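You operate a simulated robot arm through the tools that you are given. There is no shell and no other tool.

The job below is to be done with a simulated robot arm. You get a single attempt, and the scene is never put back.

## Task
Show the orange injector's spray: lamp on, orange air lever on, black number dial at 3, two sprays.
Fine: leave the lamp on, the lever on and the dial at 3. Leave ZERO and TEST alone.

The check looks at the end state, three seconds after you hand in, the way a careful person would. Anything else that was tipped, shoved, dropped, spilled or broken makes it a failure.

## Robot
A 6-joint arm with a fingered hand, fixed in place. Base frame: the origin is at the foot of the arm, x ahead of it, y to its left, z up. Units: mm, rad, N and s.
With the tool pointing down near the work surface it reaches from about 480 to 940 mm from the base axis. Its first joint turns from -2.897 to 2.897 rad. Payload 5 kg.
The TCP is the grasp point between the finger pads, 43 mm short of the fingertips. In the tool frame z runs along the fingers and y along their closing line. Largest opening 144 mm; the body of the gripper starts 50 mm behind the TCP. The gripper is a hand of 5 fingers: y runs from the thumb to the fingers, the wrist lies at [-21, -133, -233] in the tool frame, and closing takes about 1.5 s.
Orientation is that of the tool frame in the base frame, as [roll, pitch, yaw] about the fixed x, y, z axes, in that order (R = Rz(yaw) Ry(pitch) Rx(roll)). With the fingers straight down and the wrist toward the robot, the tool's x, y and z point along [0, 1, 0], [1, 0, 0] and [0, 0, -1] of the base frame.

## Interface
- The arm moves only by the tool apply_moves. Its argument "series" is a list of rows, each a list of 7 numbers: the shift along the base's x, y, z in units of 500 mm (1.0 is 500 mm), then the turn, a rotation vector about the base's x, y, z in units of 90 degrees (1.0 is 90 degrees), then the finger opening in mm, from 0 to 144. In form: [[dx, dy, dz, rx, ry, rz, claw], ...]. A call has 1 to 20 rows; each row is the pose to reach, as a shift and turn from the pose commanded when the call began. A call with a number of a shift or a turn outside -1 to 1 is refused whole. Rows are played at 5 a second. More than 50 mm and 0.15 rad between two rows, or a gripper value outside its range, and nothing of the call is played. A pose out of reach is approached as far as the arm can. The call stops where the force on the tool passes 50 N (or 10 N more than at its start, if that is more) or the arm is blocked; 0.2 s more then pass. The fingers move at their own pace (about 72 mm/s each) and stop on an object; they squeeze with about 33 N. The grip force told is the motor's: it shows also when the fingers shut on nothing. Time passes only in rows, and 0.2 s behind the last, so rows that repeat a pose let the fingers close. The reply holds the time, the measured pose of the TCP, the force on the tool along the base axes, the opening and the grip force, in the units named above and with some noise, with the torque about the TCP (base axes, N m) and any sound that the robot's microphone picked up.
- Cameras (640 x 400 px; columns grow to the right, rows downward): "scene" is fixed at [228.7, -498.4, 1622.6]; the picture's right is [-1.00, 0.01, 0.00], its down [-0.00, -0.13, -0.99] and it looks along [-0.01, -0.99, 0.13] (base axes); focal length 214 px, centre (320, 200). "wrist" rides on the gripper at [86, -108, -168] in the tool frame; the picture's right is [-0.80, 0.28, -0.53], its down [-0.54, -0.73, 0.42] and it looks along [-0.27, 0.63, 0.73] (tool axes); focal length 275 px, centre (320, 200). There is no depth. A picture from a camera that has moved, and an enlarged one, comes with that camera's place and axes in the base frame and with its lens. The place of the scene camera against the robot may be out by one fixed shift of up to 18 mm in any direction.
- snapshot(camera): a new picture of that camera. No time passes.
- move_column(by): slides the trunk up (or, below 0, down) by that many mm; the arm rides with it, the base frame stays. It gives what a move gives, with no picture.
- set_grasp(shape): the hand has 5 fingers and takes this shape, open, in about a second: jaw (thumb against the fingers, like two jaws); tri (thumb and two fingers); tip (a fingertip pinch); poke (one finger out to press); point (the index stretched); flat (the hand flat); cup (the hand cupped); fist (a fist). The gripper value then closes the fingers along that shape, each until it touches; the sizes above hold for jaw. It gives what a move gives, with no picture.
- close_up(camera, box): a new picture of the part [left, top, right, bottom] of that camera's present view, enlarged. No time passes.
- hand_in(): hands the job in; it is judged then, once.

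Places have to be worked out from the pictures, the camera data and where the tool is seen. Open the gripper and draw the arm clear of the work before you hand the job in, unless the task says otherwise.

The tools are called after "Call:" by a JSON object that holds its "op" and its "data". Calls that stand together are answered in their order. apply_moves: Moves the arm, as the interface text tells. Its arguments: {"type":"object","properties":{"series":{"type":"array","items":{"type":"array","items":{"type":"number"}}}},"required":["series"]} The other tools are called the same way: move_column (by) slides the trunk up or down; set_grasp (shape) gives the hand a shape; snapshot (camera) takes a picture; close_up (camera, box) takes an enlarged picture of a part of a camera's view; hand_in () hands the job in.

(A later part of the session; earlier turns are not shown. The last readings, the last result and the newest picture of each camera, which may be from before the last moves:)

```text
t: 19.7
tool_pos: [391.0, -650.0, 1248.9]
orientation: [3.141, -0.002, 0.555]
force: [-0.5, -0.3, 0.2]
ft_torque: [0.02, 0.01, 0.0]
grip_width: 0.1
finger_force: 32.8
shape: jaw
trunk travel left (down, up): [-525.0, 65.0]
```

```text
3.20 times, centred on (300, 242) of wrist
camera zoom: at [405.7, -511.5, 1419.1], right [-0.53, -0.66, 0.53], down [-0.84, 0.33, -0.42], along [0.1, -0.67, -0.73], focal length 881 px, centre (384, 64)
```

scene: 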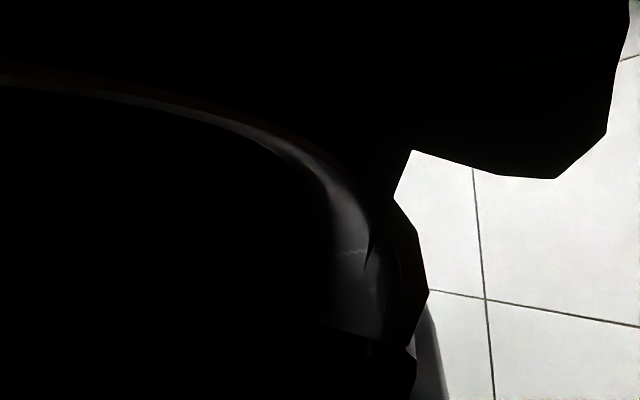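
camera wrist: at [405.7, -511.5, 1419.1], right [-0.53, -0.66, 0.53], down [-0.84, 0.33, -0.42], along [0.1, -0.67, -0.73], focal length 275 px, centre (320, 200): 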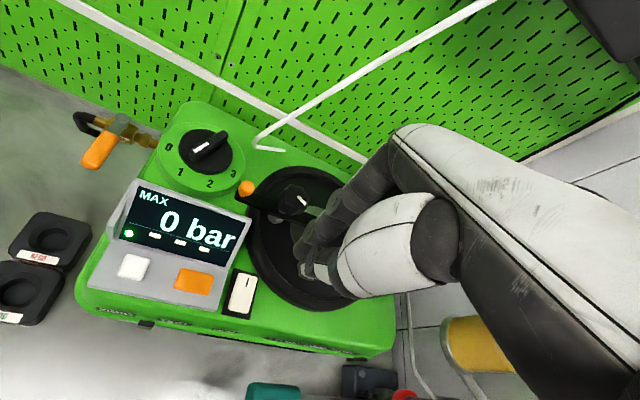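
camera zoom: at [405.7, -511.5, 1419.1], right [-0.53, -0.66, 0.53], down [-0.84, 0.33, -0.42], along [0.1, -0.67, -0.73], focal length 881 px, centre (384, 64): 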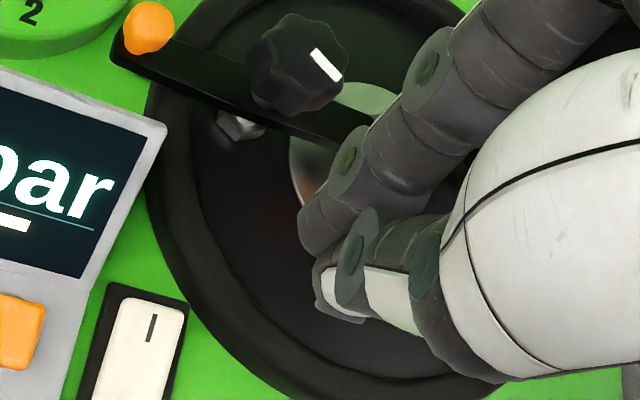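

The claw value 0 drove the hand into a closed jaw (shape now "jaw", fingers squeezing). I'll re-form poke and test with a harmless zero-shift row which claw value keeps it.

Call:
{"op": "set_grasp", "data": {"shape": "poke"}}

Call:
{"op": "close_up", "data": {"camera": "wrist", "box": [200, 180, 400, 305]}}

Call:
{"op": "apply_moves", "data": {"series": [[0, 0, 0.02, 0, 0, 0, 144]]}}

Call:
{"op": "close_up", "data": {"camera": "wrist", "box": [200, 180, 400, 305]}}

```text
t: 20.6
tool_pos: [390.5, -649.1, 1250.7]
orientation: [-3.138, -0.002, 0.553]
force: [0.4, -0.6, -0.3]
ft_torque: [0.0, 0.01, -0.01]
grip_width: 0.0
finger_force: 0.1
shape: poke
trunk travel left (down, up): [-525.0, 65.0]
```

```text
3.20 times, centred on (300, 242) of wrist
camera zoom: at [405.5, -511.6, 1418.8], right [-0.53, -0.66, 0.53], down [-0.84, 0.33, -0.42], along [0.1, -0.67, -0.73], focal length 881 px, centre (384, 64)
```

zoom: 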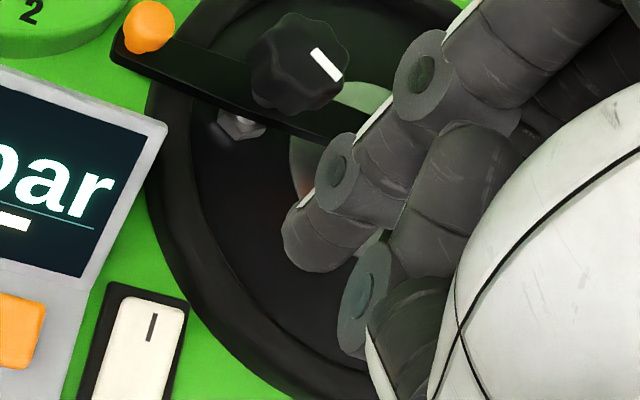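

```text
t: 21.0
tool_pos: [390.0, -648.9, 1258.8]
orientation: [3.142, -0.003, 0.556]
force: [0.0, -0.2, -0.6]
ft_torque: [-0.01, 0.01, 0.04]
grip_width: 0.1
finger_force: 0.1
shape: poke
trunk travel left (down, up): [-525.0, 65.0]
```

```text
3.20 times, centred on (300, 242) of wrist
camera zoom: at [405.6, -511.5, 1428.8], right [-0.53, -0.66, 0.53], down [-0.84, 0.33, -0.42], along [0.1, -0.67, -0.73], focal length 881 px, centre (384, 64)
```

zoom: 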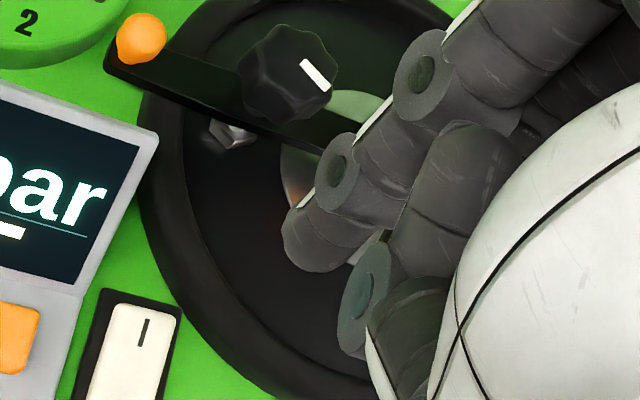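

Claw 144 keeps poke. The I-mark of the rocker is at ≈(403.5, −643.5), its surface z≈1092; the fingertip should be ≈(8, 4) from the TCP in base x,y and 45 below. I'll align over the mark and descend to just above it.

Call:
{"op": "apply_moves", "data": {"series": [[0.01, 0.003, -0.04, 0, 0, 0, 144], [0.01, 0.003, -0.1, 0, 0, 0, 144], [0.01, 0.003, -0.16, 0, 0, 0, 144], [0.01, 0.003, -0.21, 0, 0, 0, 144], [0.01, 0.003, -0.21, 0, 0, 0, 144]]}}

Call:
{"op": "snapshot", "data": {"camera": "wrist"}}

Call:
{"op": "close_up", "data": {"camera": "wrist", "box": [200, 180, 400, 305]}}

```text
t: 22.2
tool_pos: [396.3, -645.4, 1154.1]
orientation: [-3.14, -0.001, 0.555]
force: [0.0, -0.5, -1.2]
ft_torque: [0.0, 0.04, 0.03]
grip_width: 0.0
finger_force: 0.0
shape: poke
trunk travel left (down, up): [-525.0, 65.0]
```

```text
taken
camera wrist: at [410.1, -509.1, 1323.9], right [-0.53, -0.66, 0.53], down [-0.84, 0.33, -0.42], along [0.1, -0.67, -0.73], focal length 275 px, centre (320, 200)
```

wrist: 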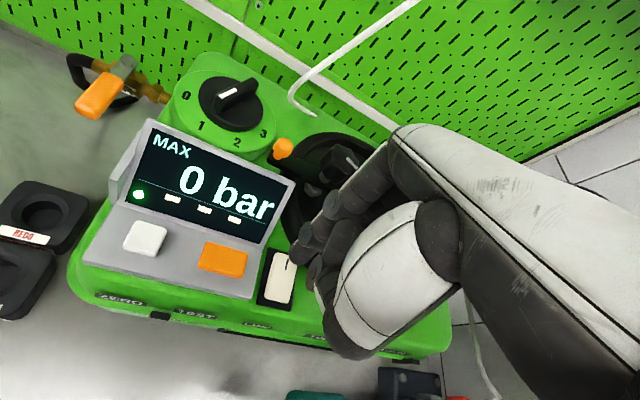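

```text
3.20 times, centred on (300, 242) of wrist
camera zoom: at [410.1, -509.1, 1323.9], right [-0.53, -0.66, 0.53], down [-0.84, 0.33, -0.42], along [0.1, -0.67, -0.73], focal length 881 px, centre (384, 64)
```

zoom: 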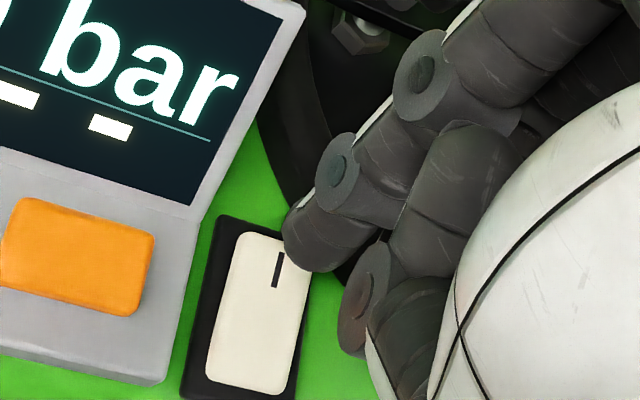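

The tip is ~17 mm above the rocker and projects right onto the I-mark. I'll descend in small steps and watch the force.

Call:
{"op": "apply_moves", "data": {"series": [[0, 0, -0.012, 0, 0, 0, 144], [0, 0, -0.024, 0, 0, 0, 144], [0, 0, -0.032, 0, 0, 0, 144], [0, 0, -0.036, 0, 0, 0, 144]]}}

Call:
{"op": "close_up", "data": {"camera": "wrist", "box": [200, 180, 400, 305]}}

```text
t: 23.2
tool_pos: [395.9, -646.8, 1135.8]
orientation: [-3.14, -0.002, 0.555]
force: [-0.2, 0.2, 0.1]
ft_torque: [-0.02, -0.03, 0.01]
grip_width: 0.1
finger_force: 0.1
shape: poke
trunk travel left (down, up): [-525.0, 65.0]
```

```text
3.20 times, centred on (300, 242) of wrist
camera zoom: at [410.6, -509.1, 1305.6], right [-0.53, -0.66, 0.53], down [-0.84, 0.33, -0.42], along [0.1, -0.67, -0.73], focal length 881 px, centre (384, 64)
```

zoom: 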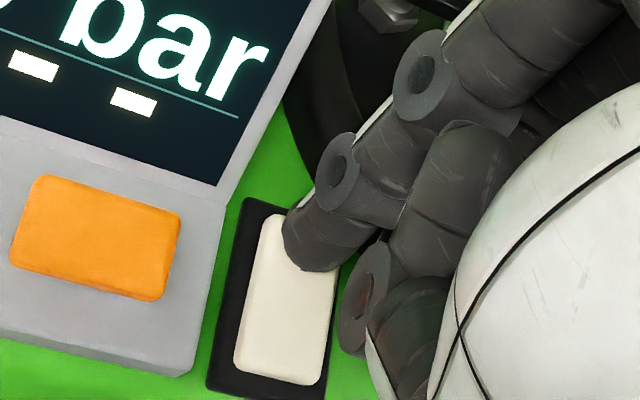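

No contact yet at TCP z 1136; the tip now covers the back end of the rocker. Continue down gently.

Call:
{"op": "apply_moves", "data": {"series": [[0, 0, -0.006, 0, 0, 0, 144], [0, 0, -0.012, 0, 0, 0, 144], [0, 0, -0.012, 0, 0, 0, 144]]}}

Call:
{"op": "close_up", "data": {"camera": "wrist", "box": [200, 180, 400, 305]}}

```text
t: 24.0
tool_pos: [394.3, -645.5, 1131.8]
orientation: [3.139, -0.001, 0.556]
force: [0.8, 0.3, 6.8]
ft_torque: [0.0, -0.04, 0.05]
grip_width: 0.1
finger_force: 0.0
shape: poke
trunk travel left (down, up): [-525.0, 65.0]
```

```text
3.20 times, centred on (300, 242) of wrist
camera zoom: at [410.3, -508.4, 1300.4], right [-0.53, -0.66, 0.53], down [-0.84, 0.33, -0.42], along [0.1, -0.67, -0.73], focal length 881 px, centre (384, 64)
```

zoom: 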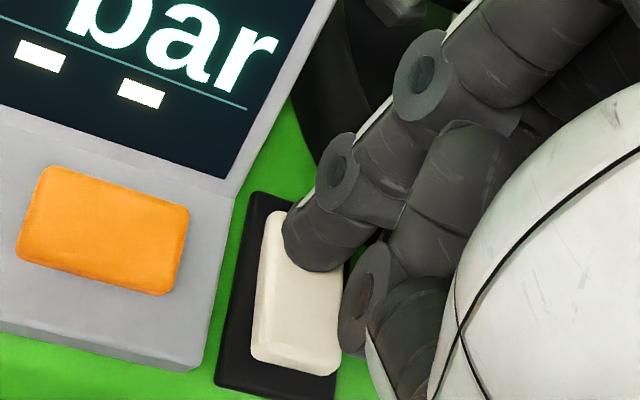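

Contact: 6.8 N and the rocker tilts (its front end rises). Press a few mm more.

Call:
{"op": "apply_moves", "data": {"series": [[0, 0, -0.006, 0, 0, 0, 144], [0, 0, -0.01, 0, 0, 0, 144], [0, 0, -0.01, 0, 0, 0, 144]]}}

Call:
{"op": "close_up", "data": {"camera": "wrist", "box": [200, 180, 400, 305]}}

```text
t: 24.8
tool_pos: [396.4, -645.6, 1130.3]
orientation: [3.134, -0.002, 0.555]
force: [2.7, 1.2, 34.4]
ft_torque: [-0.06, -0.43, -0.01]
grip_width: 0.0
finger_force: 0.0
shape: poke
trunk travel left (down, up): [-525.0, 65.0]
```

```text
3.20 times, centred on (300, 242) of wrist
camera zoom: at [409.5, -506.9, 1299.2], right [-0.53, -0.66, 0.54], down [-0.84, 0.33, -0.43], along [0.11, -0.68, -0.73], focal length 881 px, centre (384, 64)
```

zoom: 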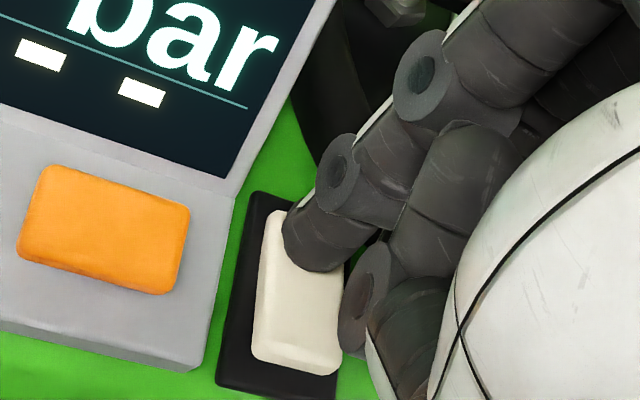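

34 N: the rocker is bottomed at its I end. I lift straight up and check whether the lamp is lit and the rocker stays.

Call:
{"op": "apply_moves", "data": {"series": [[0, 0, 0.03, 0, 0, 0, 144], [0, 0, 0.1, 0, 0, 0, 144], [0, 0, 0.18, 0, 0, 0, 144], [0, 0, 0.24, 0, 0, 0, 144]]}}

Call:
{"op": "snapshot", "data": {"camera": "wrist"}}

Call:
{"op": "close_up", "data": {"camera": "wrist", "box": [200, 200, 440, 400]}}

```text
t: 25.8
tool_pos: [396.4, -645.9, 1243.9]
orientation: [-3.138, -0.002, 0.556]
force: [-0.2, 0.4, -0.6]
ft_torque: [0.01, -0.01, 0.02]
grip_width: 0.1
finger_force: 0.1
shape: poke
trunk travel left (down, up): [-525.0, 65.0]
```

```text
taken
camera wrist: at [410.5, -509.3, 1414.1], right [-0.53, -0.66, 0.53], down [-0.84, 0.33, -0.42], along [0.1, -0.67, -0.73], focal length 275 px, centre (320, 200)
```

wrist: 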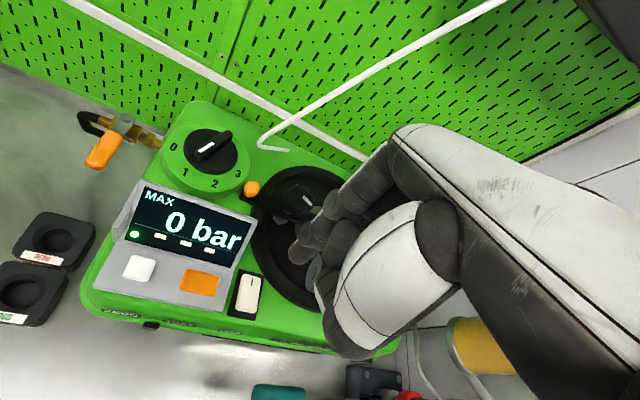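

```text
2.00 times, centred on (320, 300) of wrist
camera zoom: at [410.5, -509.3, 1414.1], right [-0.53, -0.66, 0.53], down [-0.84, 0.33, -0.42], along [0.1, -0.67, -0.73], focal length 551 px, centre (320, 0)
```

zoom: 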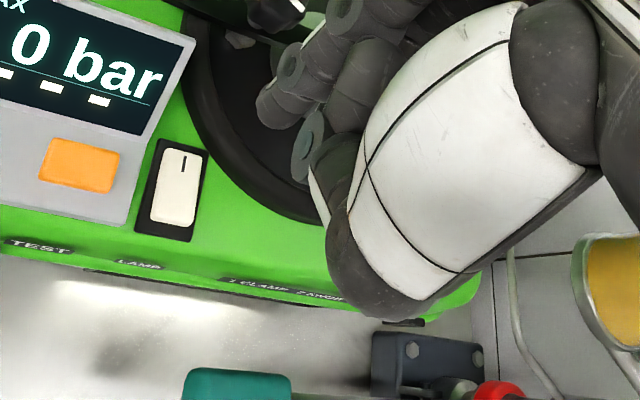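

The bench in front of the window now shows a bright strip of light – the lamp appears on. Next the air lever: I zoom at it from here for a precise position and the gap to the machine.

Call:
{"op": "close_up", "data": {"camera": "wrist", "box": [60, 90, 220, 190]}}

Call:
{"op": "close_up", "data": {"camera": "wrist", "box": [70, 310, 350, 400]}}

```text
4.00 times, centred on (140, 140) of wrist
camera zoom: at [410.5, -509.3, 1414.1], right [-0.53, -0.66, 0.53], down [-0.84, 0.33, -0.42], along [0.1, -0.67, -0.73], focal length 1101 px, centre (1040, 440)
```

zoom: 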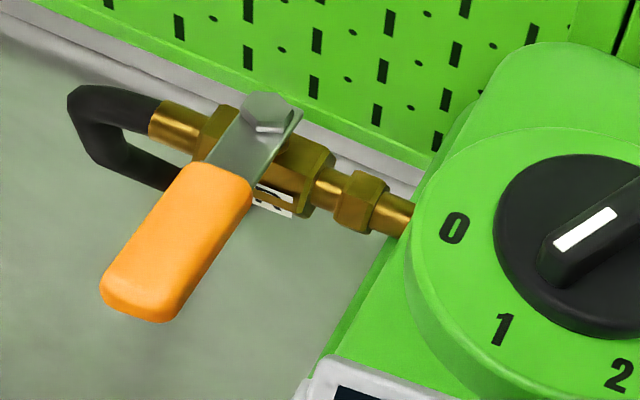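

```text
2.29 times, centred on (210, 355) of wrist
camera zoom: at [410.5, -509.3, 1414.1], right [-0.53, -0.66, 0.53], down [-0.84, 0.33, -0.42], along [0.1, -0.67, -0.73], focal length 629 px, centre (571, -154)
```

zoom: 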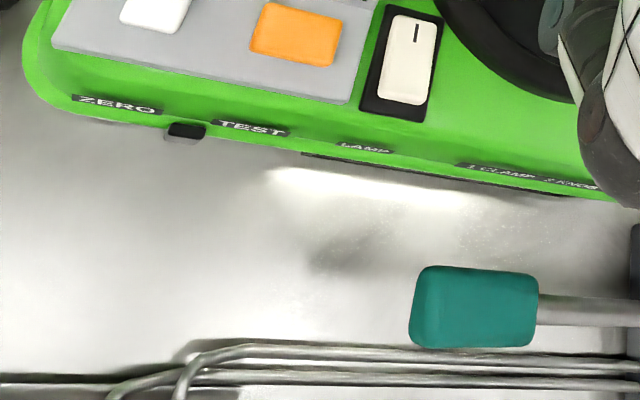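

Lamp is on (light strip in front of the window). Now the air lever: its pivot is ≈(u 32, v 911), handle end v≈826, top z≈1078, with a ~34 mm gap to the machine's left side. I'll bring the poke finger above that gap, slightly tilted so the curled fingers stay clear of dial and display.

Call:
{"op": "apply_moves", "data": {"series": [[0.08, 0.023, 0, -0.013, 0.024, -0.015, 144], [0.16, 0.046, 0, -0.026, 0.048, -0.03, 144], [0.24, 0.069, 0, -0.039, 0.072, -0.045, 144], [0.32, 0.092, 0, -0.052, 0.096, -0.06, 144], [0.398, 0.1146, 0, -0.0635, 0.1175, -0.0764, 144], [0.398, 0.1146, -0.05, -0.0635, 0.1175, -0.0764, 144], [0.398, 0.1146, -0.088, -0.0635, 0.1175, -0.0764, 144], [0.398, 0.1146, -0.088, -0.0635, 0.1175, -0.0764, 144]]}}

Call:
{"op": "snapshot", "data": {"camera": "wrist"}}

Call:
{"op": "close_up", "data": {"camera": "wrist", "box": [200, 140, 400, 265]}}

```text
t: 27.6
tool_pos: [603.2, -598.3, 1207.4]
orientation: [-3.139, 0.208, 0.436]
force: [0.1, 0.1, 0.1]
ft_torque: [-0.02, -0.04, 0.02]
grip_width: 0.0
finger_force: 0.0
shape: poke
out of reach, approached as far as the arm can: row 6, 7, 8
trunk travel left (down, up): [-525.0, 65.0]
```

```text
taken
camera wrist: at [665.5, -449.2, 1355.9], right [-0.49, -0.54, 0.69], down [-0.87, 0.4, -0.3], along [-0.11, -0.74, -0.66], focal length 275 px, centre (320, 200)
```

wrist: 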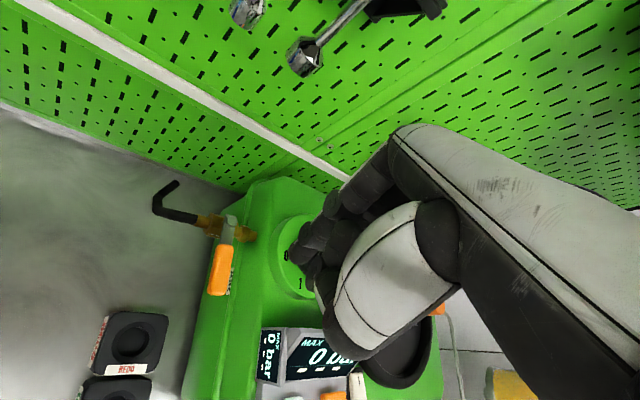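

```text
3.20 times, centred on (300, 202) of wrist
camera zoom: at [665.5, -449.2, 1355.9], right [-0.49, -0.54, 0.69], down [-0.87, 0.4, -0.3], along [-0.11, -0.74, -0.66], focal length 881 px, centre (384, 192)
```

zoom: 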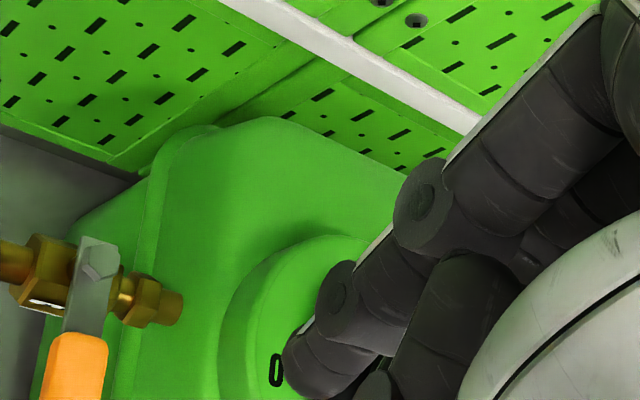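

The tilted/clockwise pose hits a joint limit there ("out of reach"), so I'll rethink. First a closer look at how far the other curled fingers reach down in the poke shape.

Call:
{"op": "close_up", "data": {"camera": "wrist", "box": [270, 160, 430, 380]}}

Call:
{"op": "close_up", "data": {"camera": "wrist", "box": [130, 160, 290, 330]}}

```text
1.82 times, centred on (350, 270) of wrist
camera zoom: at [665.5, -449.2, 1355.9], right [-0.49, -0.54, 0.69], down [-0.87, 0.4, -0.3], along [-0.11, -0.74, -0.66], focal length 500 px, centre (266, 73)
```

zoom: 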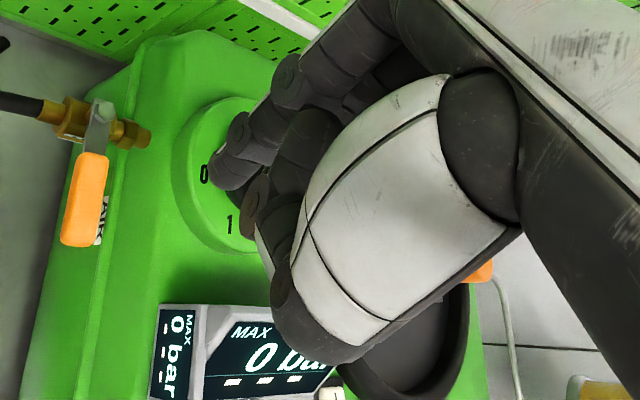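

```text
2.35 times, centred on (210, 245) of wrist
camera zoom: at [665.5, -449.2, 1355.9], right [-0.49, -0.54, 0.69], down [-0.87, 0.4, -0.3], along [-0.11, -0.74, -0.66], focal length 648 px, centre (579, 94)
```

zoom: 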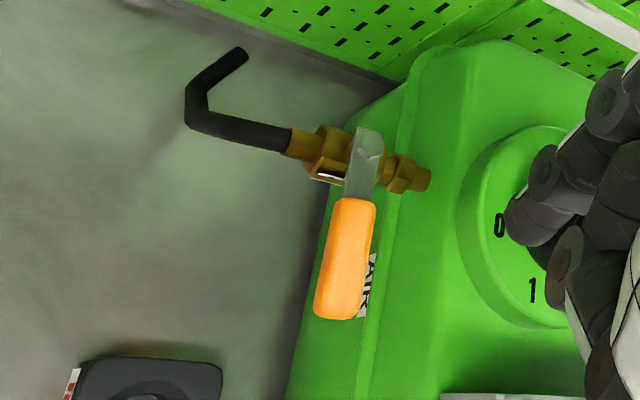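

The zoom shows the curled fingers stay well above the index tip, and the machine's left flank is rounded, leaving a ~38 mm gap beside the handle. I'll use a nearly radial yaw (0.6) with a slight forward pitch (fingers pointing a bit outward), which should be reachable, and hover over the gap.

Call:
{"op": "apply_moves", "data": {"series": [[0, 0, 0.04, -0.0151, -0.0596, 0.0392, 144], [-0.02, 0.01, 0.04, -0.0301, -0.1191, 0.0783, 144], [-0.0484, 0.025, 0.03, -0.0452, -0.1787, 0.1175, 144], [-0.0484, 0.025, -0.025, -0.0452, -0.1787, 0.1175, 144], [-0.0484, 0.025, -0.025, -0.0452, -0.1787, 0.1175, 144]]}}

Call:
{"op": "snapshot", "data": {"camera": "wrist"}}

Call:
{"op": "close_up", "data": {"camera": "wrist", "box": [150, 120, 390, 270]}}

```text
t: 29.0
tool_pos: [604.8, -616.6, 1360.6]
orientation: [2.67, -0.035, 0.607]
force: [1.0, -1.4, -1.7]
ft_torque: [0.02, -0.01, 0.0]
grip_width: 0.0
finger_force: 0.2
shape: poke
out of reach, approached as far as the arm can: row 1, 2, 3
trunk travel left (down, up): [-525.0, 65.0]
stopped in row 5: the arm was blocked; the commanded pose is now the measured one
```

```text
taken
camera wrist: at [574.7, -427.1, 1464.8], right [-0.66, -0.47, 0.58], down [-0.68, 0.08, -0.72], along [0.3, -0.88, -0.38], focal length 275 px, centre (320, 200)
```

wrist: 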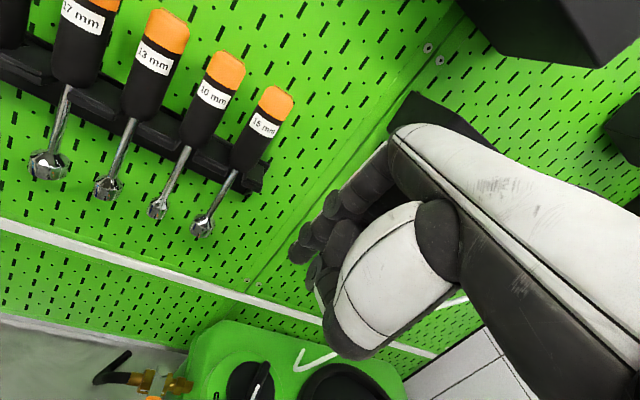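

```text
2.67 times, centred on (270, 195) of wrist
camera zoom: at [574.7, -427.1, 1464.8], right [-0.66, -0.47, 0.58], down [-0.68, 0.08, -0.72], along [0.3, -0.88, -0.38], focal length 734 px, centre (453, 213)
```

zoom: 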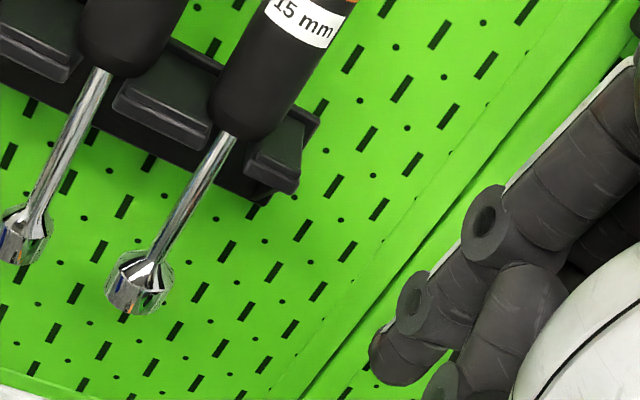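

The arm had been nearly fully stretched and veered into a pitched pose. I'll back away from the pegboard, straighten the hand to vertical and come back to a comfortable z≈1240, closer to the base.

Call:
{"op": "apply_moves", "data": {"series": [[-0.05, 0.05, 0, 0, 0, 0, 144], [-0.1, 0.1, -0.02, 0.049, 0.034, 0, 144], [-0.15, 0.15, -0.06, 0.098, 0.068, 0, 144], [-0.2, 0.2, -0.1, 0.147, 0.102, 0, 144], [-0.22, 0.22, -0.14, 0.196, 0.136, 0, 144], [-0.22, 0.22, -0.19, 0.246, 0.171, 0, 144], [-0.22, 0.22, -0.24, 0.246, 0.171, 0, 144]]}}

Call:
{"op": "snapshot", "data": {"camera": "wrist"}}

```text
t: 30.6
tool_pos: [494.1, -505.1, 1241.0]
orientation: [3.141, -0.032, 0.589]
force: [0.7, 0.1, -0.3]
ft_torque: [0.0, 0.03, 0.0]
grip_width: 0.0
finger_force: 0.0
shape: poke
trunk travel left (down, up): [-525.0, 65.0]
```

```text
taken
camera wrist: at [500.4, -370.0, 1412.3], right [-0.52, -0.69, 0.51], down [-0.84, 0.31, -0.44], along [0.14, -0.66, -0.74], focal length 275 px, centre (320, 200)
```

wrist: 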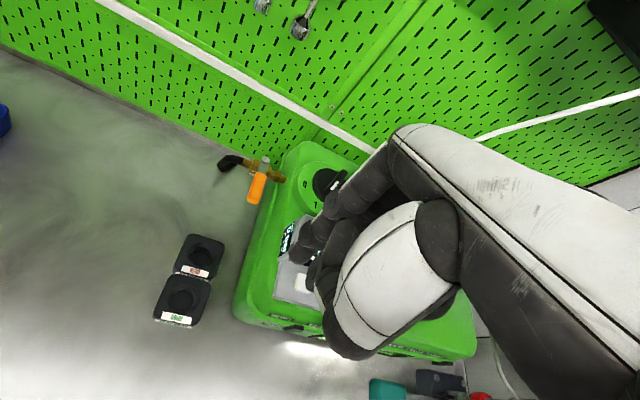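

Recovered. Now with the hand pitched ~14° outward (which keeps the wrist well within reach) I go over the gap to the right of the orange handle at TCP z≈1200.

Call:
{"op": "apply_moves", "data": {"series": [[0.04, -0.04, 0, -0.048, -0.024, 0, 144], [0.08, -0.08, 0, -0.096, -0.048, 0, 144], [0.12, -0.12, -0.03, -0.1437, -0.0715, 0, 144], [0.1616, -0.1574, -0.06, -0.1437, -0.0715, 0, 144], [0.1616, -0.1574, -0.082, -0.1437, -0.0715, 0, 144], [0.1616, -0.1574, -0.082, -0.1437, -0.0715, 0, 144]]}}

Call:
{"op": "snapshot", "data": {"camera": "wrist"}}

Call:
{"op": "close_up", "data": {"camera": "wrist", "box": [180, 140, 380, 265]}}

```text
t: 32.0
tool_pos: [575.7, -582.7, 1198.7]
orientation: [2.892, 0.004, 0.595]
force: [0.1, 0.4, 0.2]
ft_torque: [0.01, 0.0, 0.02]
grip_width: 0.0
finger_force: 0.1
shape: poke
trunk travel left (down, up): [-525.0, 65.0]
```

```text
taken
camera wrist: at [564.5, -413.1, 1335.8], right [-0.58, -0.56, 0.59], down [-0.79, 0.19, -0.59], along [0.22, -0.8, -0.55], focal length 275 px, centre (320, 200)
```

wrist: 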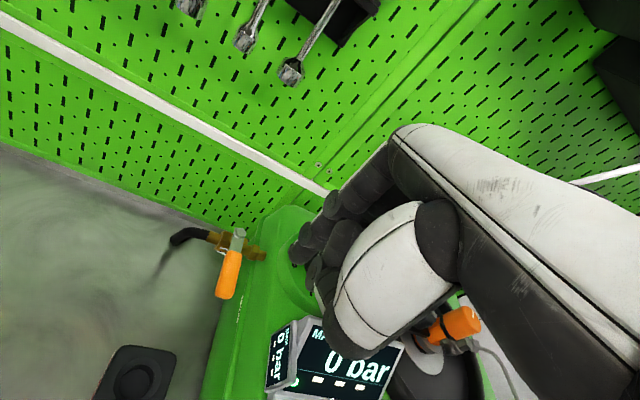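

```text
3.20 times, centred on (280, 202) of wrist
camera zoom: at [564.5, -413.1, 1335.8], right [-0.58, -0.56, 0.59], down [-0.79, 0.19, -0.59], along [0.22, -0.8, -0.55], focal length 881 px, centre (448, 192)
```

zoom: 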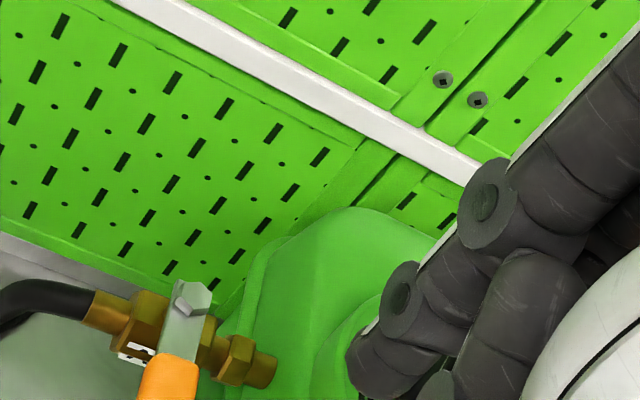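

Hover is good: tip ≈ (u 1, v 834), handle end at v≈825, handle right side u≈18. Descending vertically beside the handle in two stages.

Call:
{"op": "apply_moves", "data": {"series": [[0, 0, -0.06, 0, 0, 0, 144], [0, 0, -0.11, 0, 0, 0, 144], [0, 0, -0.11, 0, 0, 0, 144]]}}

Call:
{"op": "snapshot", "data": {"camera": "wrist"}}

Call:
{"op": "close_up", "data": {"camera": "wrist", "box": [200, 180, 360, 280]}}

```text
t: 32.8
tool_pos: [576.3, -583.2, 1143.9]
orientation: [2.893, 0.003, 0.595]
force: [0.7, 0.7, -0.2]
ft_torque: [-0.02, -0.01, 0.01]
grip_width: 0.2
finger_force: 0.0
shape: poke
trunk travel left (down, up): [-525.0, 65.0]
```

```text
taken
camera wrist: at [564.8, -413.6, 1281.3], right [-0.58, -0.56, 0.59], down [-0.79, 0.19, -0.59], along [0.22, -0.8, -0.55], focal length 275 px, centre (320, 200)
```

wrist: 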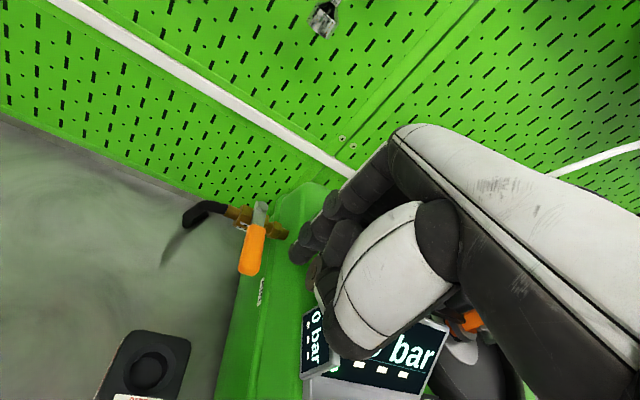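

```text
4.00 times, centred on (280, 230) of wrist
camera zoom: at [564.8, -413.6, 1281.3], right [-0.58, -0.56, 0.59], down [-0.79, 0.19, -0.59], along [0.22, -0.8, -0.55], focal length 1101 px, centre (480, 80)
```

zoom: 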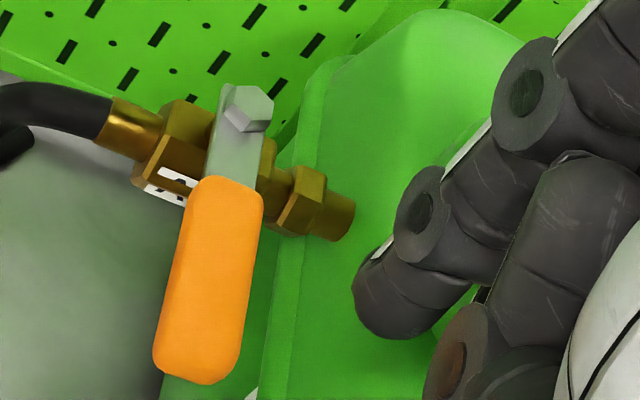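

Tip is now at z≈1100, right of the handle with free space below. Continue 33 mm down to bring the finger beside the handle.

Call:
{"op": "apply_moves", "data": {"series": [[0, 0, -0.02, 0, 0, 0, 144], [0, 0, -0.04, 0, 0, 0, 144], [0, 0, -0.056, 0, 0, 0, 144], [0, 0, -0.068, 0, 0, 0, 144], [0, 0, -0.068, 0, 0, 0, 144]]}}

Call:
{"op": "close_up", "data": {"camera": "wrist", "box": [200, 160, 360, 260]}}

Call:
{"op": "snapshot", "data": {"camera": "wrist"}}

```text
t: 34.0
tool_pos: [575.6, -584.0, 1120.8]
orientation: [2.876, 0.001, 0.598]
force: [4.4, -4.0, 38.2]
ft_torque: [-0.76, 0.3, 0.1]
grip_width: 0.0
finger_force: 0.1
shape: poke
trunk travel left (down, up): [-525.0, 65.0]
```

```text
4.00 times, centred on (280, 210) of wrist
camera zoom: at [563.3, -411.7, 1254.9], right [-0.58, -0.56, 0.59], down [-0.78, 0.18, -0.6], along [0.22, -0.81, -0.54], focal length 1101 px, centre (480, 160)
```

zoom: 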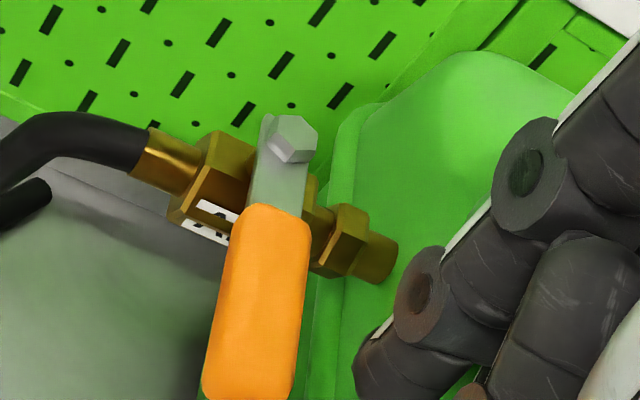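

```text
taken
camera wrist: at [563.3, -411.7, 1254.9], right [-0.58, -0.56, 0.59], down [-0.78, 0.18, -0.6], along [0.22, -0.81, -0.54], focal length 275 px, centre (320, 200)
```

wrist: 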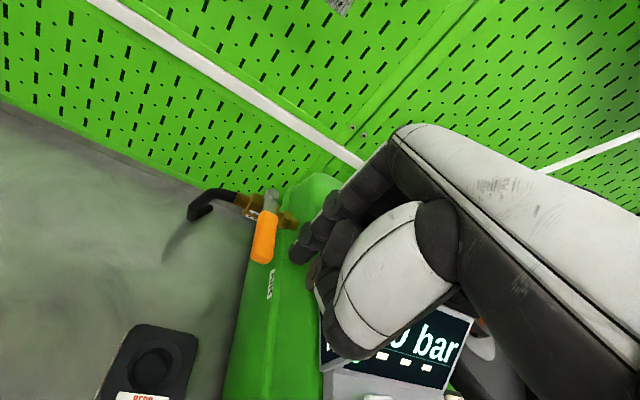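

At tip z≈1078 I feel 38 N from beside the index (torque puts it ~26 mm right of the tip – the tucked thumb resting on the machine's top edge). I lift off at once and tilt the hand 21° so that side is raised, then recheck above the gap.

Call:
{"op": "apply_moves", "data": {"series": [[0, 0, 0.05, 0, 0, 0, 144], [0, 0, 0.13, 0, 0, 0, 144], [0.008, 0.0056, 0.13, -0.044, 0.065, 0, 144], [0.016, 0.0112, 0.13, -0.088, 0.13, 0, 144], [0.024, 0.0168, 0.13, -0.132, 0.1951, 0, 144], [0.024, 0.0168, 0.13, -0.132, 0.1951, 0, 144]]}}

Call:
{"op": "snapshot", "data": {"camera": "wrist"}}

Call:
{"op": "close_up", "data": {"camera": "wrist", "box": [180, 160, 380, 285]}}

```text
t: 35.4
tool_pos: [586.8, -575.3, 1175.0]
orientation: [2.892, 0.372, 0.594]
force: [0.6, 0.5, -0.7]
ft_torque: [0.0, 0.01, -0.03]
grip_width: 0.1
finger_force: 0.0
shape: poke
trunk travel left (down, up): [-525.0, 65.0]
```

```text
taken
camera wrist: at [611.8, -380.8, 1271.4], right [-0.36, -0.41, 0.84], down [-0.93, 0.09, -0.35], along [0.07, -0.91, -0.42], focal length 275 px, centre (320, 200)
```

wrist: 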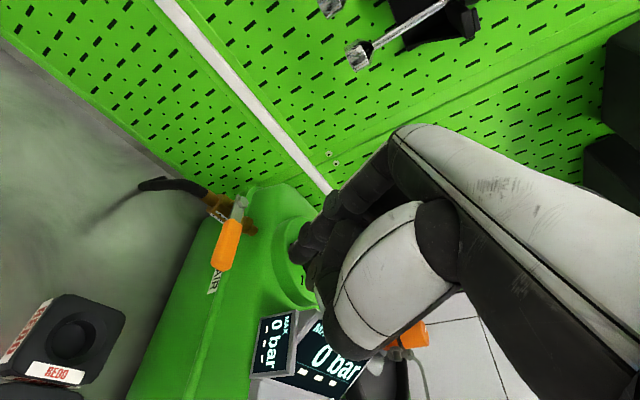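

```text
3.20 times, centred on (280, 222) of wrist
camera zoom: at [611.8, -380.8, 1271.4], right [-0.36, -0.41, 0.84], down [-0.93, 0.09, -0.35], along [0.07, -0.91, -0.42], focal length 881 px, centre (448, 128)
```

zoom: 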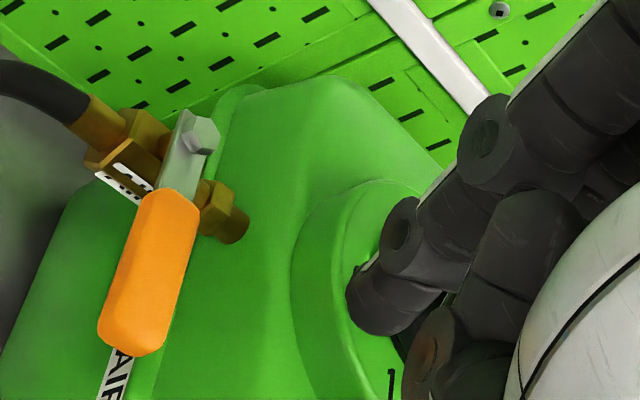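

Orientation achieved. Now descend toward the gap, first to tip z≈1082.

Call:
{"op": "apply_moves", "data": {"series": [[0.002, 0.001, -0.05, 0, 0, 0, 144], [0.002, 0.001, -0.1, 0, 0, 0, 144], [0.002, 0.001, -0.1, 0, 0, 0, 144]]}}

Call:
{"op": "close_up", "data": {"camera": "wrist", "box": [200, 140, 400, 265]}}

```text
t: 36.2
tool_pos: [589.1, -574.9, 1125.5]
orientation: [2.892, 0.375, 0.593]
force: [-0.4, 0.5, 0.1]
ft_torque: [0.0, 0.03, 0.0]
grip_width: 0.0
finger_force: 0.1
shape: poke
trunk travel left (down, up): [-525.0, 65.0]
```

```text
3.20 times, centred on (300, 202) of wrist
camera zoom: at [613.3, -380.1, 1221.0], right [-0.36, -0.41, 0.84], down [-0.93, 0.09, -0.35], along [0.07, -0.91, -0.42], focal length 881 px, centre (384, 192)
```

zoom: 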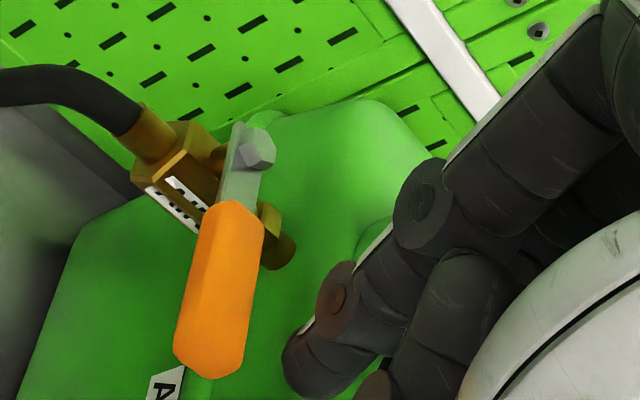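

No contact yet; the tip is just right of the handle at about its top level. Continue down ~17 mm.

Call:
{"op": "apply_moves", "data": {"series": [[0, 0, -0.012, 0, 0, 0, 144], [0, 0, -0.024, 0, 0, 0, 144], [0, 0, -0.034, 0, 0, 0, 144], [0, 0, -0.034, 0, 0, 0, 144]]}}

Call:
{"op": "close_up", "data": {"camera": "wrist", "box": [200, 140, 400, 265]}}

```text
t: 37.2
tool_pos: [587.6, -573.9, 1115.4]
orientation: [2.882, 0.372, 0.592]
force: [3.0, -3.4, 32.2]
ft_torque: [-0.74, 0.31, 0.12]
grip_width: 0.1
finger_force: 0.0
shape: poke
trunk travel left (down, up): [-525.0, 65.0]
```

```text
3.20 times, centred on (300, 202) of wrist
camera zoom: at [612.2, -379.3, 1210.1], right [-0.36, -0.41, 0.84], down [-0.93, 0.09, -0.36], along [0.07, -0.91, -0.41], focal length 881 px, centre (384, 192)
```

zoom: 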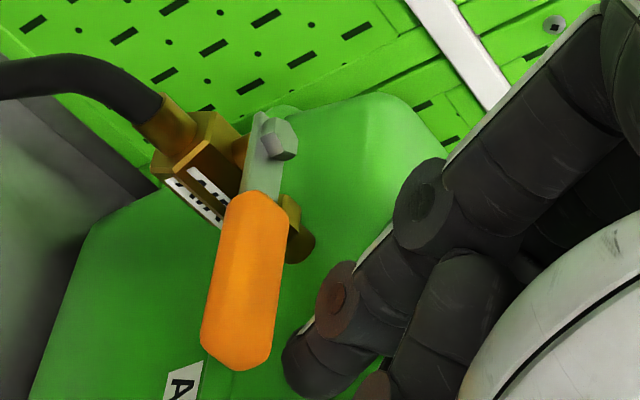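

Contact again (32 N) at a point ~20 mm right of the finger and higher up – by torque it sits near (574, −592, ~1112), probably the display's top-left corner under the tucked thumb. I'll lift off and inspect the display's corner.

Call:
{"op": "apply_moves", "data": {"series": [[0, 0, 0.04, 0, 0, 0, 144], [0, 0, 0.1, 0, 0, 0, 144], [0, 0, 0.1, 0, 0, 0, 144]]}}

Call:
{"op": "snapshot", "data": {"camera": "wrist"}}

Call:
{"op": "close_up", "data": {"camera": "wrist", "box": [220, 220, 420, 400]}}

```text
t: 38.0
tool_pos: [588.2, -574.0, 1157.6]
orientation: [2.894, 0.373, 0.593]
force: [0.4, -0.3, 0.8]
ft_torque: [-0.01, 0.02, 0.0]
grip_width: 0.1
finger_force: 0.1
shape: poke
trunk travel left (down, up): [-525.0, 65.0]
```

```text
taken
camera wrist: at [613.0, -380.4, 1253.4], right [-0.36, -0.42, 0.84], down [-0.93, 0.09, -0.35], along [0.07, -0.9, -0.42], focal length 275 px, centre (320, 200)
```

wrist: 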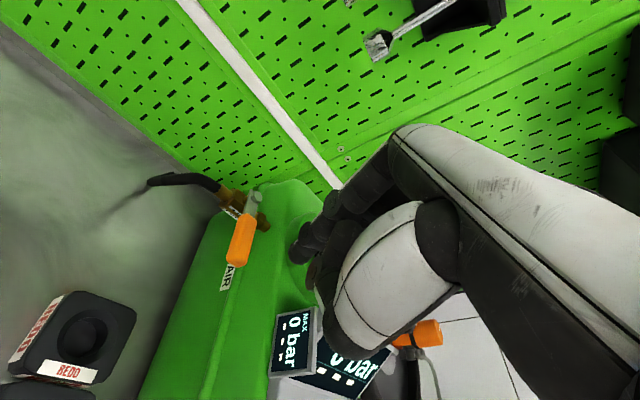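

```text
2.22 times, centred on (320, 310) of wrist
camera zoom: at [613.0, -380.4, 1253.4], right [-0.36, -0.42, 0.84], down [-0.93, 0.09, -0.35], along [0.07, -0.9, -0.42], focal length 612 px, centre (320, -44)
```

zoom: 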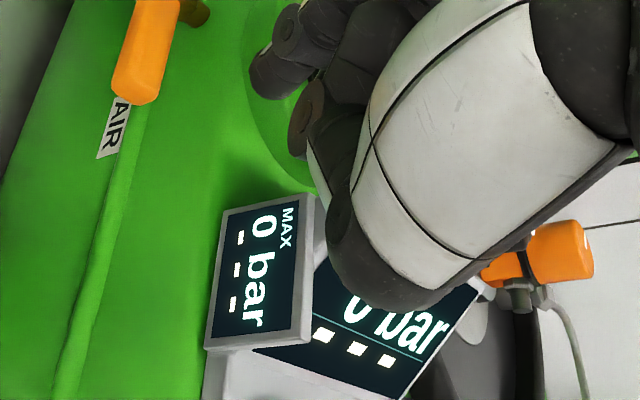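

The torque analysis shows the tucked thumb is as low as the index tip in "poke", so it rests on the machine's top edge. The "tip" shape is better: opened wide, the index hangs alone at y≈+80 in front, giving clearance and extra reach. I'll lift, straighten to vertical with yaw 0.785 and re-form the hand.

Call:
{"op": "apply_moves", "data": {"series": [[0, 0, 0.08, 0, 0, 0, 144], [-0.02, 0.015, 0.1, 0.068, -0.021, 0.023, 144], [-0.05, 0.035, 0.1, 0.137, -0.042, 0.046, 144], [-0.08, 0.055, 0.1, 0.205, -0.063, 0.069, 144], [-0.0988, 0.0704, 0.1, 0.2737, -0.084, 0.0917, 144], [-0.0988, 0.0704, 0.1, 0.2737, -0.084, 0.0917, 144]]}}

Call:
{"op": "set_grasp", "data": {"shape": "tip"}}

Call:
{"op": "snapshot", "data": {"camera": "wrist"}}

Call:
{"op": "close_up", "data": {"camera": "wrist", "box": [200, 130, 440, 280]}}

```text
t: 39.4
tool_pos: [539.9, -539.2, 1207.8]
orientation: [3.141, -0.006, 0.788]
force: [0.2, -0.2, -0.4]
ft_torque: [-0.01, -0.05, 0.01]
grip_width: 0.0
finger_force: 0.1
shape: poke
trunk travel left (down, up): [-525.0, 65.0]
```

```text
t: 40.3
tool_pos: [536.7, -538.9, 1208.2]
orientation: [-3.141, -0.003, 0.788]
force: [0.5, 1.1, 0.3]
ft_torque: [-0.03, 0.03, -0.01]
grip_width: 143.9
finger_force: 0.0
shape: tip
trunk travel left (down, up): [-525.0, 65.0]
```

```text
taken
camera wrist: at [521.4, -401.8, 1377.8], right [-0.36, -0.77, 0.53], down [-0.9, 0.13, -0.42], along [0.26, -0.63, -0.73], focal length 275 px, centre (320, 200)
```

wrist: 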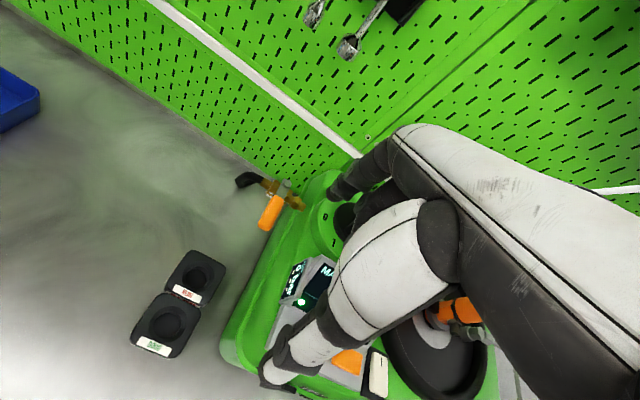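

```text
2.67 times, centred on (320, 205) of wrist
camera zoom: at [521.4, -401.8, 1377.8], right [-0.36, -0.77, 0.53], down [-0.9, 0.13, -0.42], along [0.26, -0.63, -0.73], focal length 734 px, centre (320, 187)
```

zoom: 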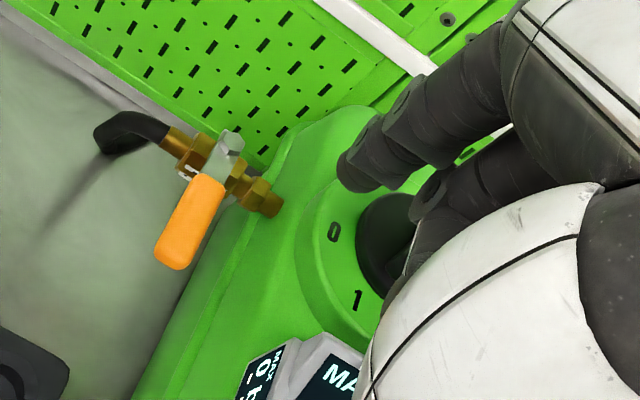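

The index now hangs alone, other fingers well higher. Tip ≈ tool (−1, 80, 38). I align it over the gap (u 2, v 834) and descend first to TCP z 1145.

Call:
{"op": "apply_moves", "data": {"series": [[-0.006, 0.015, -0.04, 0, 0, 0, 144], [-0.006, 0.015, -0.09, 0, 0, 0, 144], [-0.006, 0.015, -0.126, 0, 0, 0, 144], [-0.006, 0.015, -0.126, 0, 0, 0, 144]]}}

Call:
{"op": "snapshot", "data": {"camera": "wrist"}}

Call:
{"op": "close_up", "data": {"camera": "wrist", "box": [240, 120, 400, 220]}}

```text
t: 41.3
tool_pos: [536.2, -531.7, 1145.4]
orientation: [-3.141, -0.005, 0.788]
force: [0.3, 0.3, 0.2]
ft_torque: [0.0, 0.02, 0.0]
grip_width: 143.9
finger_force: 0.1
shape: tip
trunk travel left (down, up): [-525.0, 65.0]
```

```text
taken
camera wrist: at [517.7, -394.6, 1314.4], right [-0.36, -0.77, 0.53], down [-0.9, 0.13, -0.43], along [0.26, -0.63, -0.73], focal length 275 px, centre (320, 200)
```

wrist: 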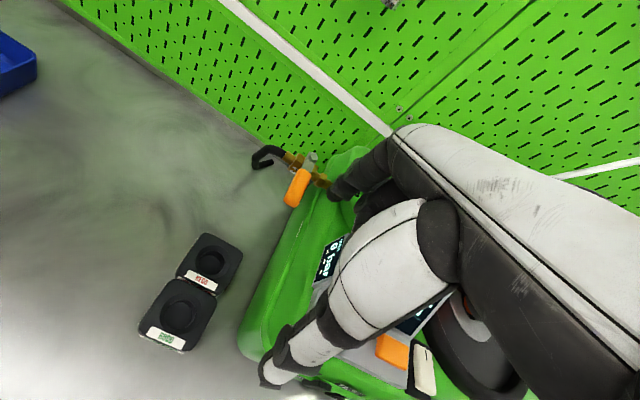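

```text
4.00 times, centred on (320, 170) of wrist
camera zoom: at [517.7, -394.6, 1314.4], right [-0.36, -0.77, 0.53], down [-0.9, 0.13, -0.43], along [0.26, -0.63, -0.73], focal length 1101 px, centre (320, 320)
```

zoom: 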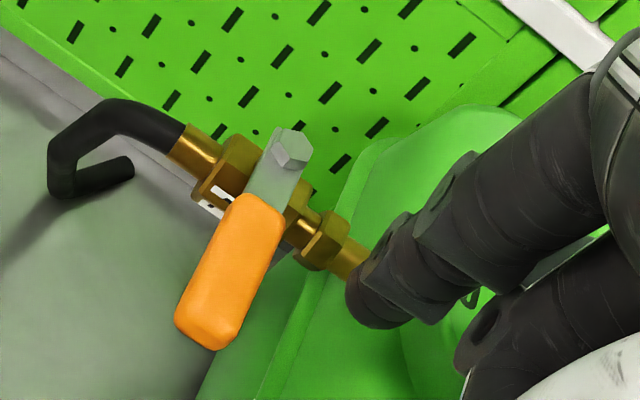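

The index tip would land about 5 mm too far right, so I shift 5 mm left (+u) and lower it beside the handle in small steps.

Call:
{"op": "apply_moves", "data": {"series": [[0.007, 0.007, 0, 0, 0, 0, 144], [0.007, 0.007, -0.03, 0, 0, 0, 144], [0.007, 0.007, -0.054, 0, 0, 0, 144], [0.007, 0.007, -0.066, 0, 0, 0, 144], [0.007, 0.007, -0.078, 0, 0, 0, 144], [0.007, 0.007, -0.078, 0, 0, 0, 144]]}}

Call:
{"op": "snapshot", "data": {"camera": "wrist"}}

Call:
{"op": "close_up", "data": {"camera": "wrist", "box": [260, 110, 420, 210]}}

```text
t: 42.4
tool_pos: [542.4, -532.2, 1128.9]
orientation: [3.109, 0.006, 0.79]
force: [-0.1, 0.5, 13.4]
ft_torque: [-0.78, 0.14, -0.01]
grip_width: 144.0
finger_force: 0.1
shape: tip
trunk travel left (down, up): [-525.0, 65.0]
stopped in row 5: the force on the tool passed its limit at 54 N (the readings are from after the stop); the commanded pose is now the measured one
```

```text
taken
camera wrist: at [521.7, -390.8, 1293.8], right [-0.37, -0.75, 0.55], down [-0.89, 0.11, -0.44], along [0.27, -0.65, -0.71], focal length 275 px, centre (320, 200)
```

wrist: 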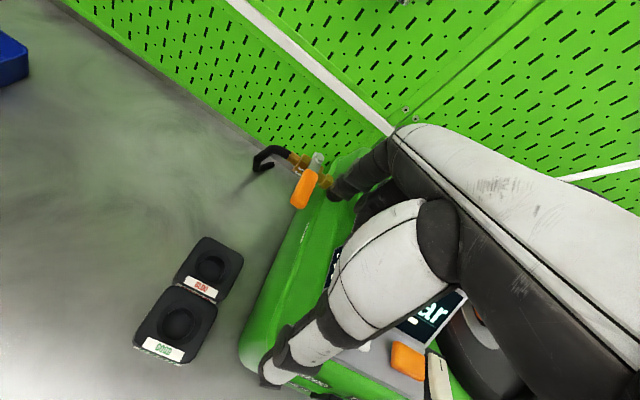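

```text
4.00 times, centred on (340, 160) of wrist
camera zoom: at [521.7, -390.8, 1293.8], right [-0.37, -0.75, 0.55], down [-0.89, 0.11, -0.44], along [0.27, -0.65, -0.71], focal length 1101 px, centre (240, 360)
```

zoom: 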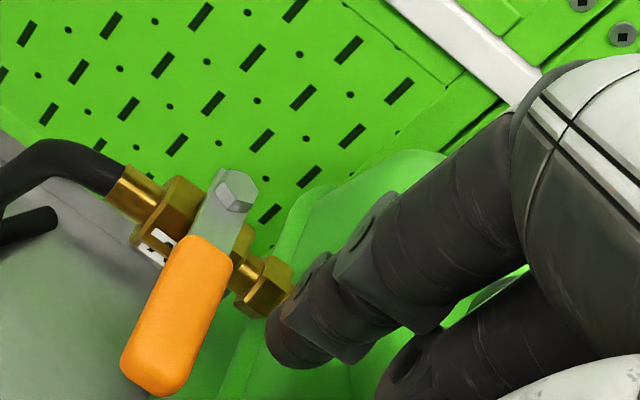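

The stop (54 N) came from a curled outer finger on the display's top edge (torque locates it at u≈−41, v≈794). New idea: keep the "tip" shape but turn the hand so the lone thumb goes into the gap and the rest of the hand stays left of the machine. I lift straight up first, then rotate (yaw 90°, pitch 0.5 outward) at a safe height.

Call:
{"op": "apply_moves", "data": {"series": [[0, 0, 0.06, 0, 0, 0, 144], [0, 0, 0.13, 0, 0, 0, 144], [0, 0, 0.182, 0, 0, 0, 144], [0.01, 0.01, 0.182, -0.038, -0.016, 0.061, 144], [0.02, 0.02, 0.182, -0.075, -0.031, 0.122, 144], [0.03, 0.03, 0.182, -0.113, -0.047, 0.183, 144], [0.04, 0.04, 0.182, -0.151, -0.063, 0.243, 144], [0.05, 0.05, 0.182, -0.188, -0.078, 0.304, 144], [0.06, 0.06, 0.182, -0.226, -0.094, 0.365, 144], [0.07, 0.07, 0.182, -0.264, -0.11, 0.426, 144], [0.075, 0.075, 0.182, -0.3012, -0.1254, 0.4867, 144], [0.075, 0.075, 0.182, -0.3012, -0.1254, 0.4867, 144]]}}

Call:
{"op": "snapshot", "data": {"camera": "wrist"}}

```text
t: 45.0
tool_pos: [580.2, -494.2, 1215.6]
orientation: [2.749, 0.347, 1.507]
force: [-0.7, 0.2, 0.6]
ft_torque: [0.0, -0.03, 0.01]
grip_width: 144.1
finger_force: 0.1
shape: tip
trunk travel left (down, up): [-525.0, 65.0]
```

```text
taken
camera wrist: at [422.7, -364.0, 1294.1], right [0.02, -0.55, 0.84], down [-0.56, -0.7, -0.44], along [0.83, -0.46, -0.32], focal length 275 px, centre (320, 200)
```

wrist: 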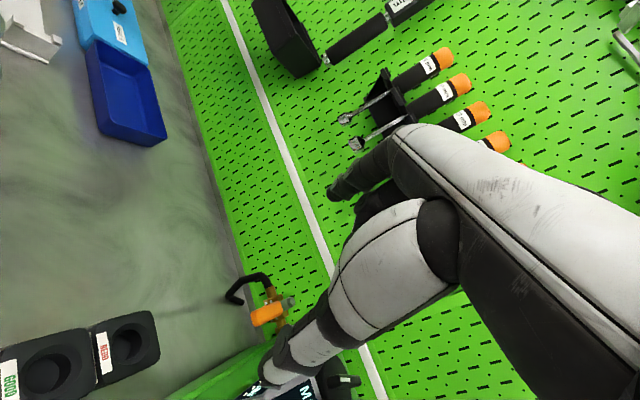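

The orientation is as intended; thumb tip ≈ (u −2, v 730, z 1150). Now move back (+v) at this height to hover the thumb above the gap.

Call:
{"op": "apply_moves", "data": {"series": [[0.05, -0.046, 0, 0, 0, 0, 144], [0.1, -0.092, 0, 0, 0, 0, 144], [0.158, -0.147, 0, 0, 0, 0, 144], [0.158, -0.147, -0.04, 0, 0, 0, 144], [0.158, -0.147, -0.04, 0, 0, 0, 144]]}}

Call:
{"op": "snapshot", "data": {"camera": "wrist"}}

Call:
{"op": "close_up", "data": {"camera": "wrist", "box": [180, 275, 380, 400]}}

```text
t: 46.2
tool_pos: [658.8, -566.8, 1194.8]
orientation: [2.748, 0.349, 1.503]
force: [-0.1, -0.1, -0.6]
ft_torque: [-0.03, -0.03, -0.01]
grip_width: 144.1
finger_force: 0.1
shape: tip
trunk travel left (down, up): [-525.0, 65.0]
```

```text
taken
camera wrist: at [501.2, -436.7, 1274.5], right [0.02, -0.55, 0.84], down [-0.56, -0.7, -0.44], along [0.83, -0.46, -0.32], focal length 275 px, centre (320, 200)
```

wrist: 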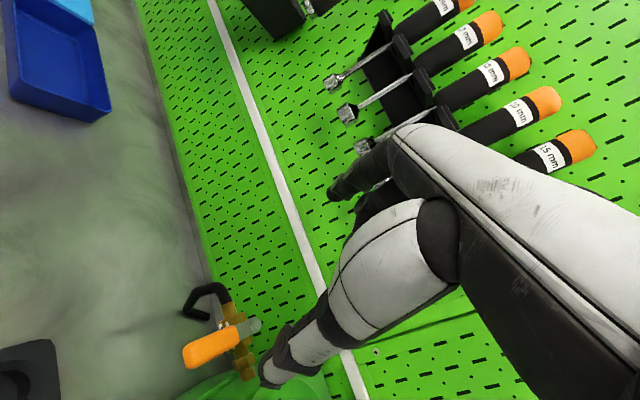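

```text
3.20 times, centred on (280, 338) of wrist
camera zoom: at [501.2, -436.7, 1274.5], right [0.02, -0.55, 0.84], down [-0.56, -0.7, -0.44], along [0.83, -0.46, -0.32], focal length 881 px, centre (448, -240)
```

zoom: 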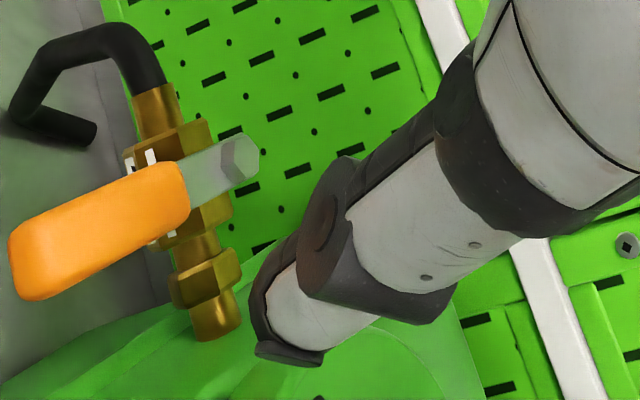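

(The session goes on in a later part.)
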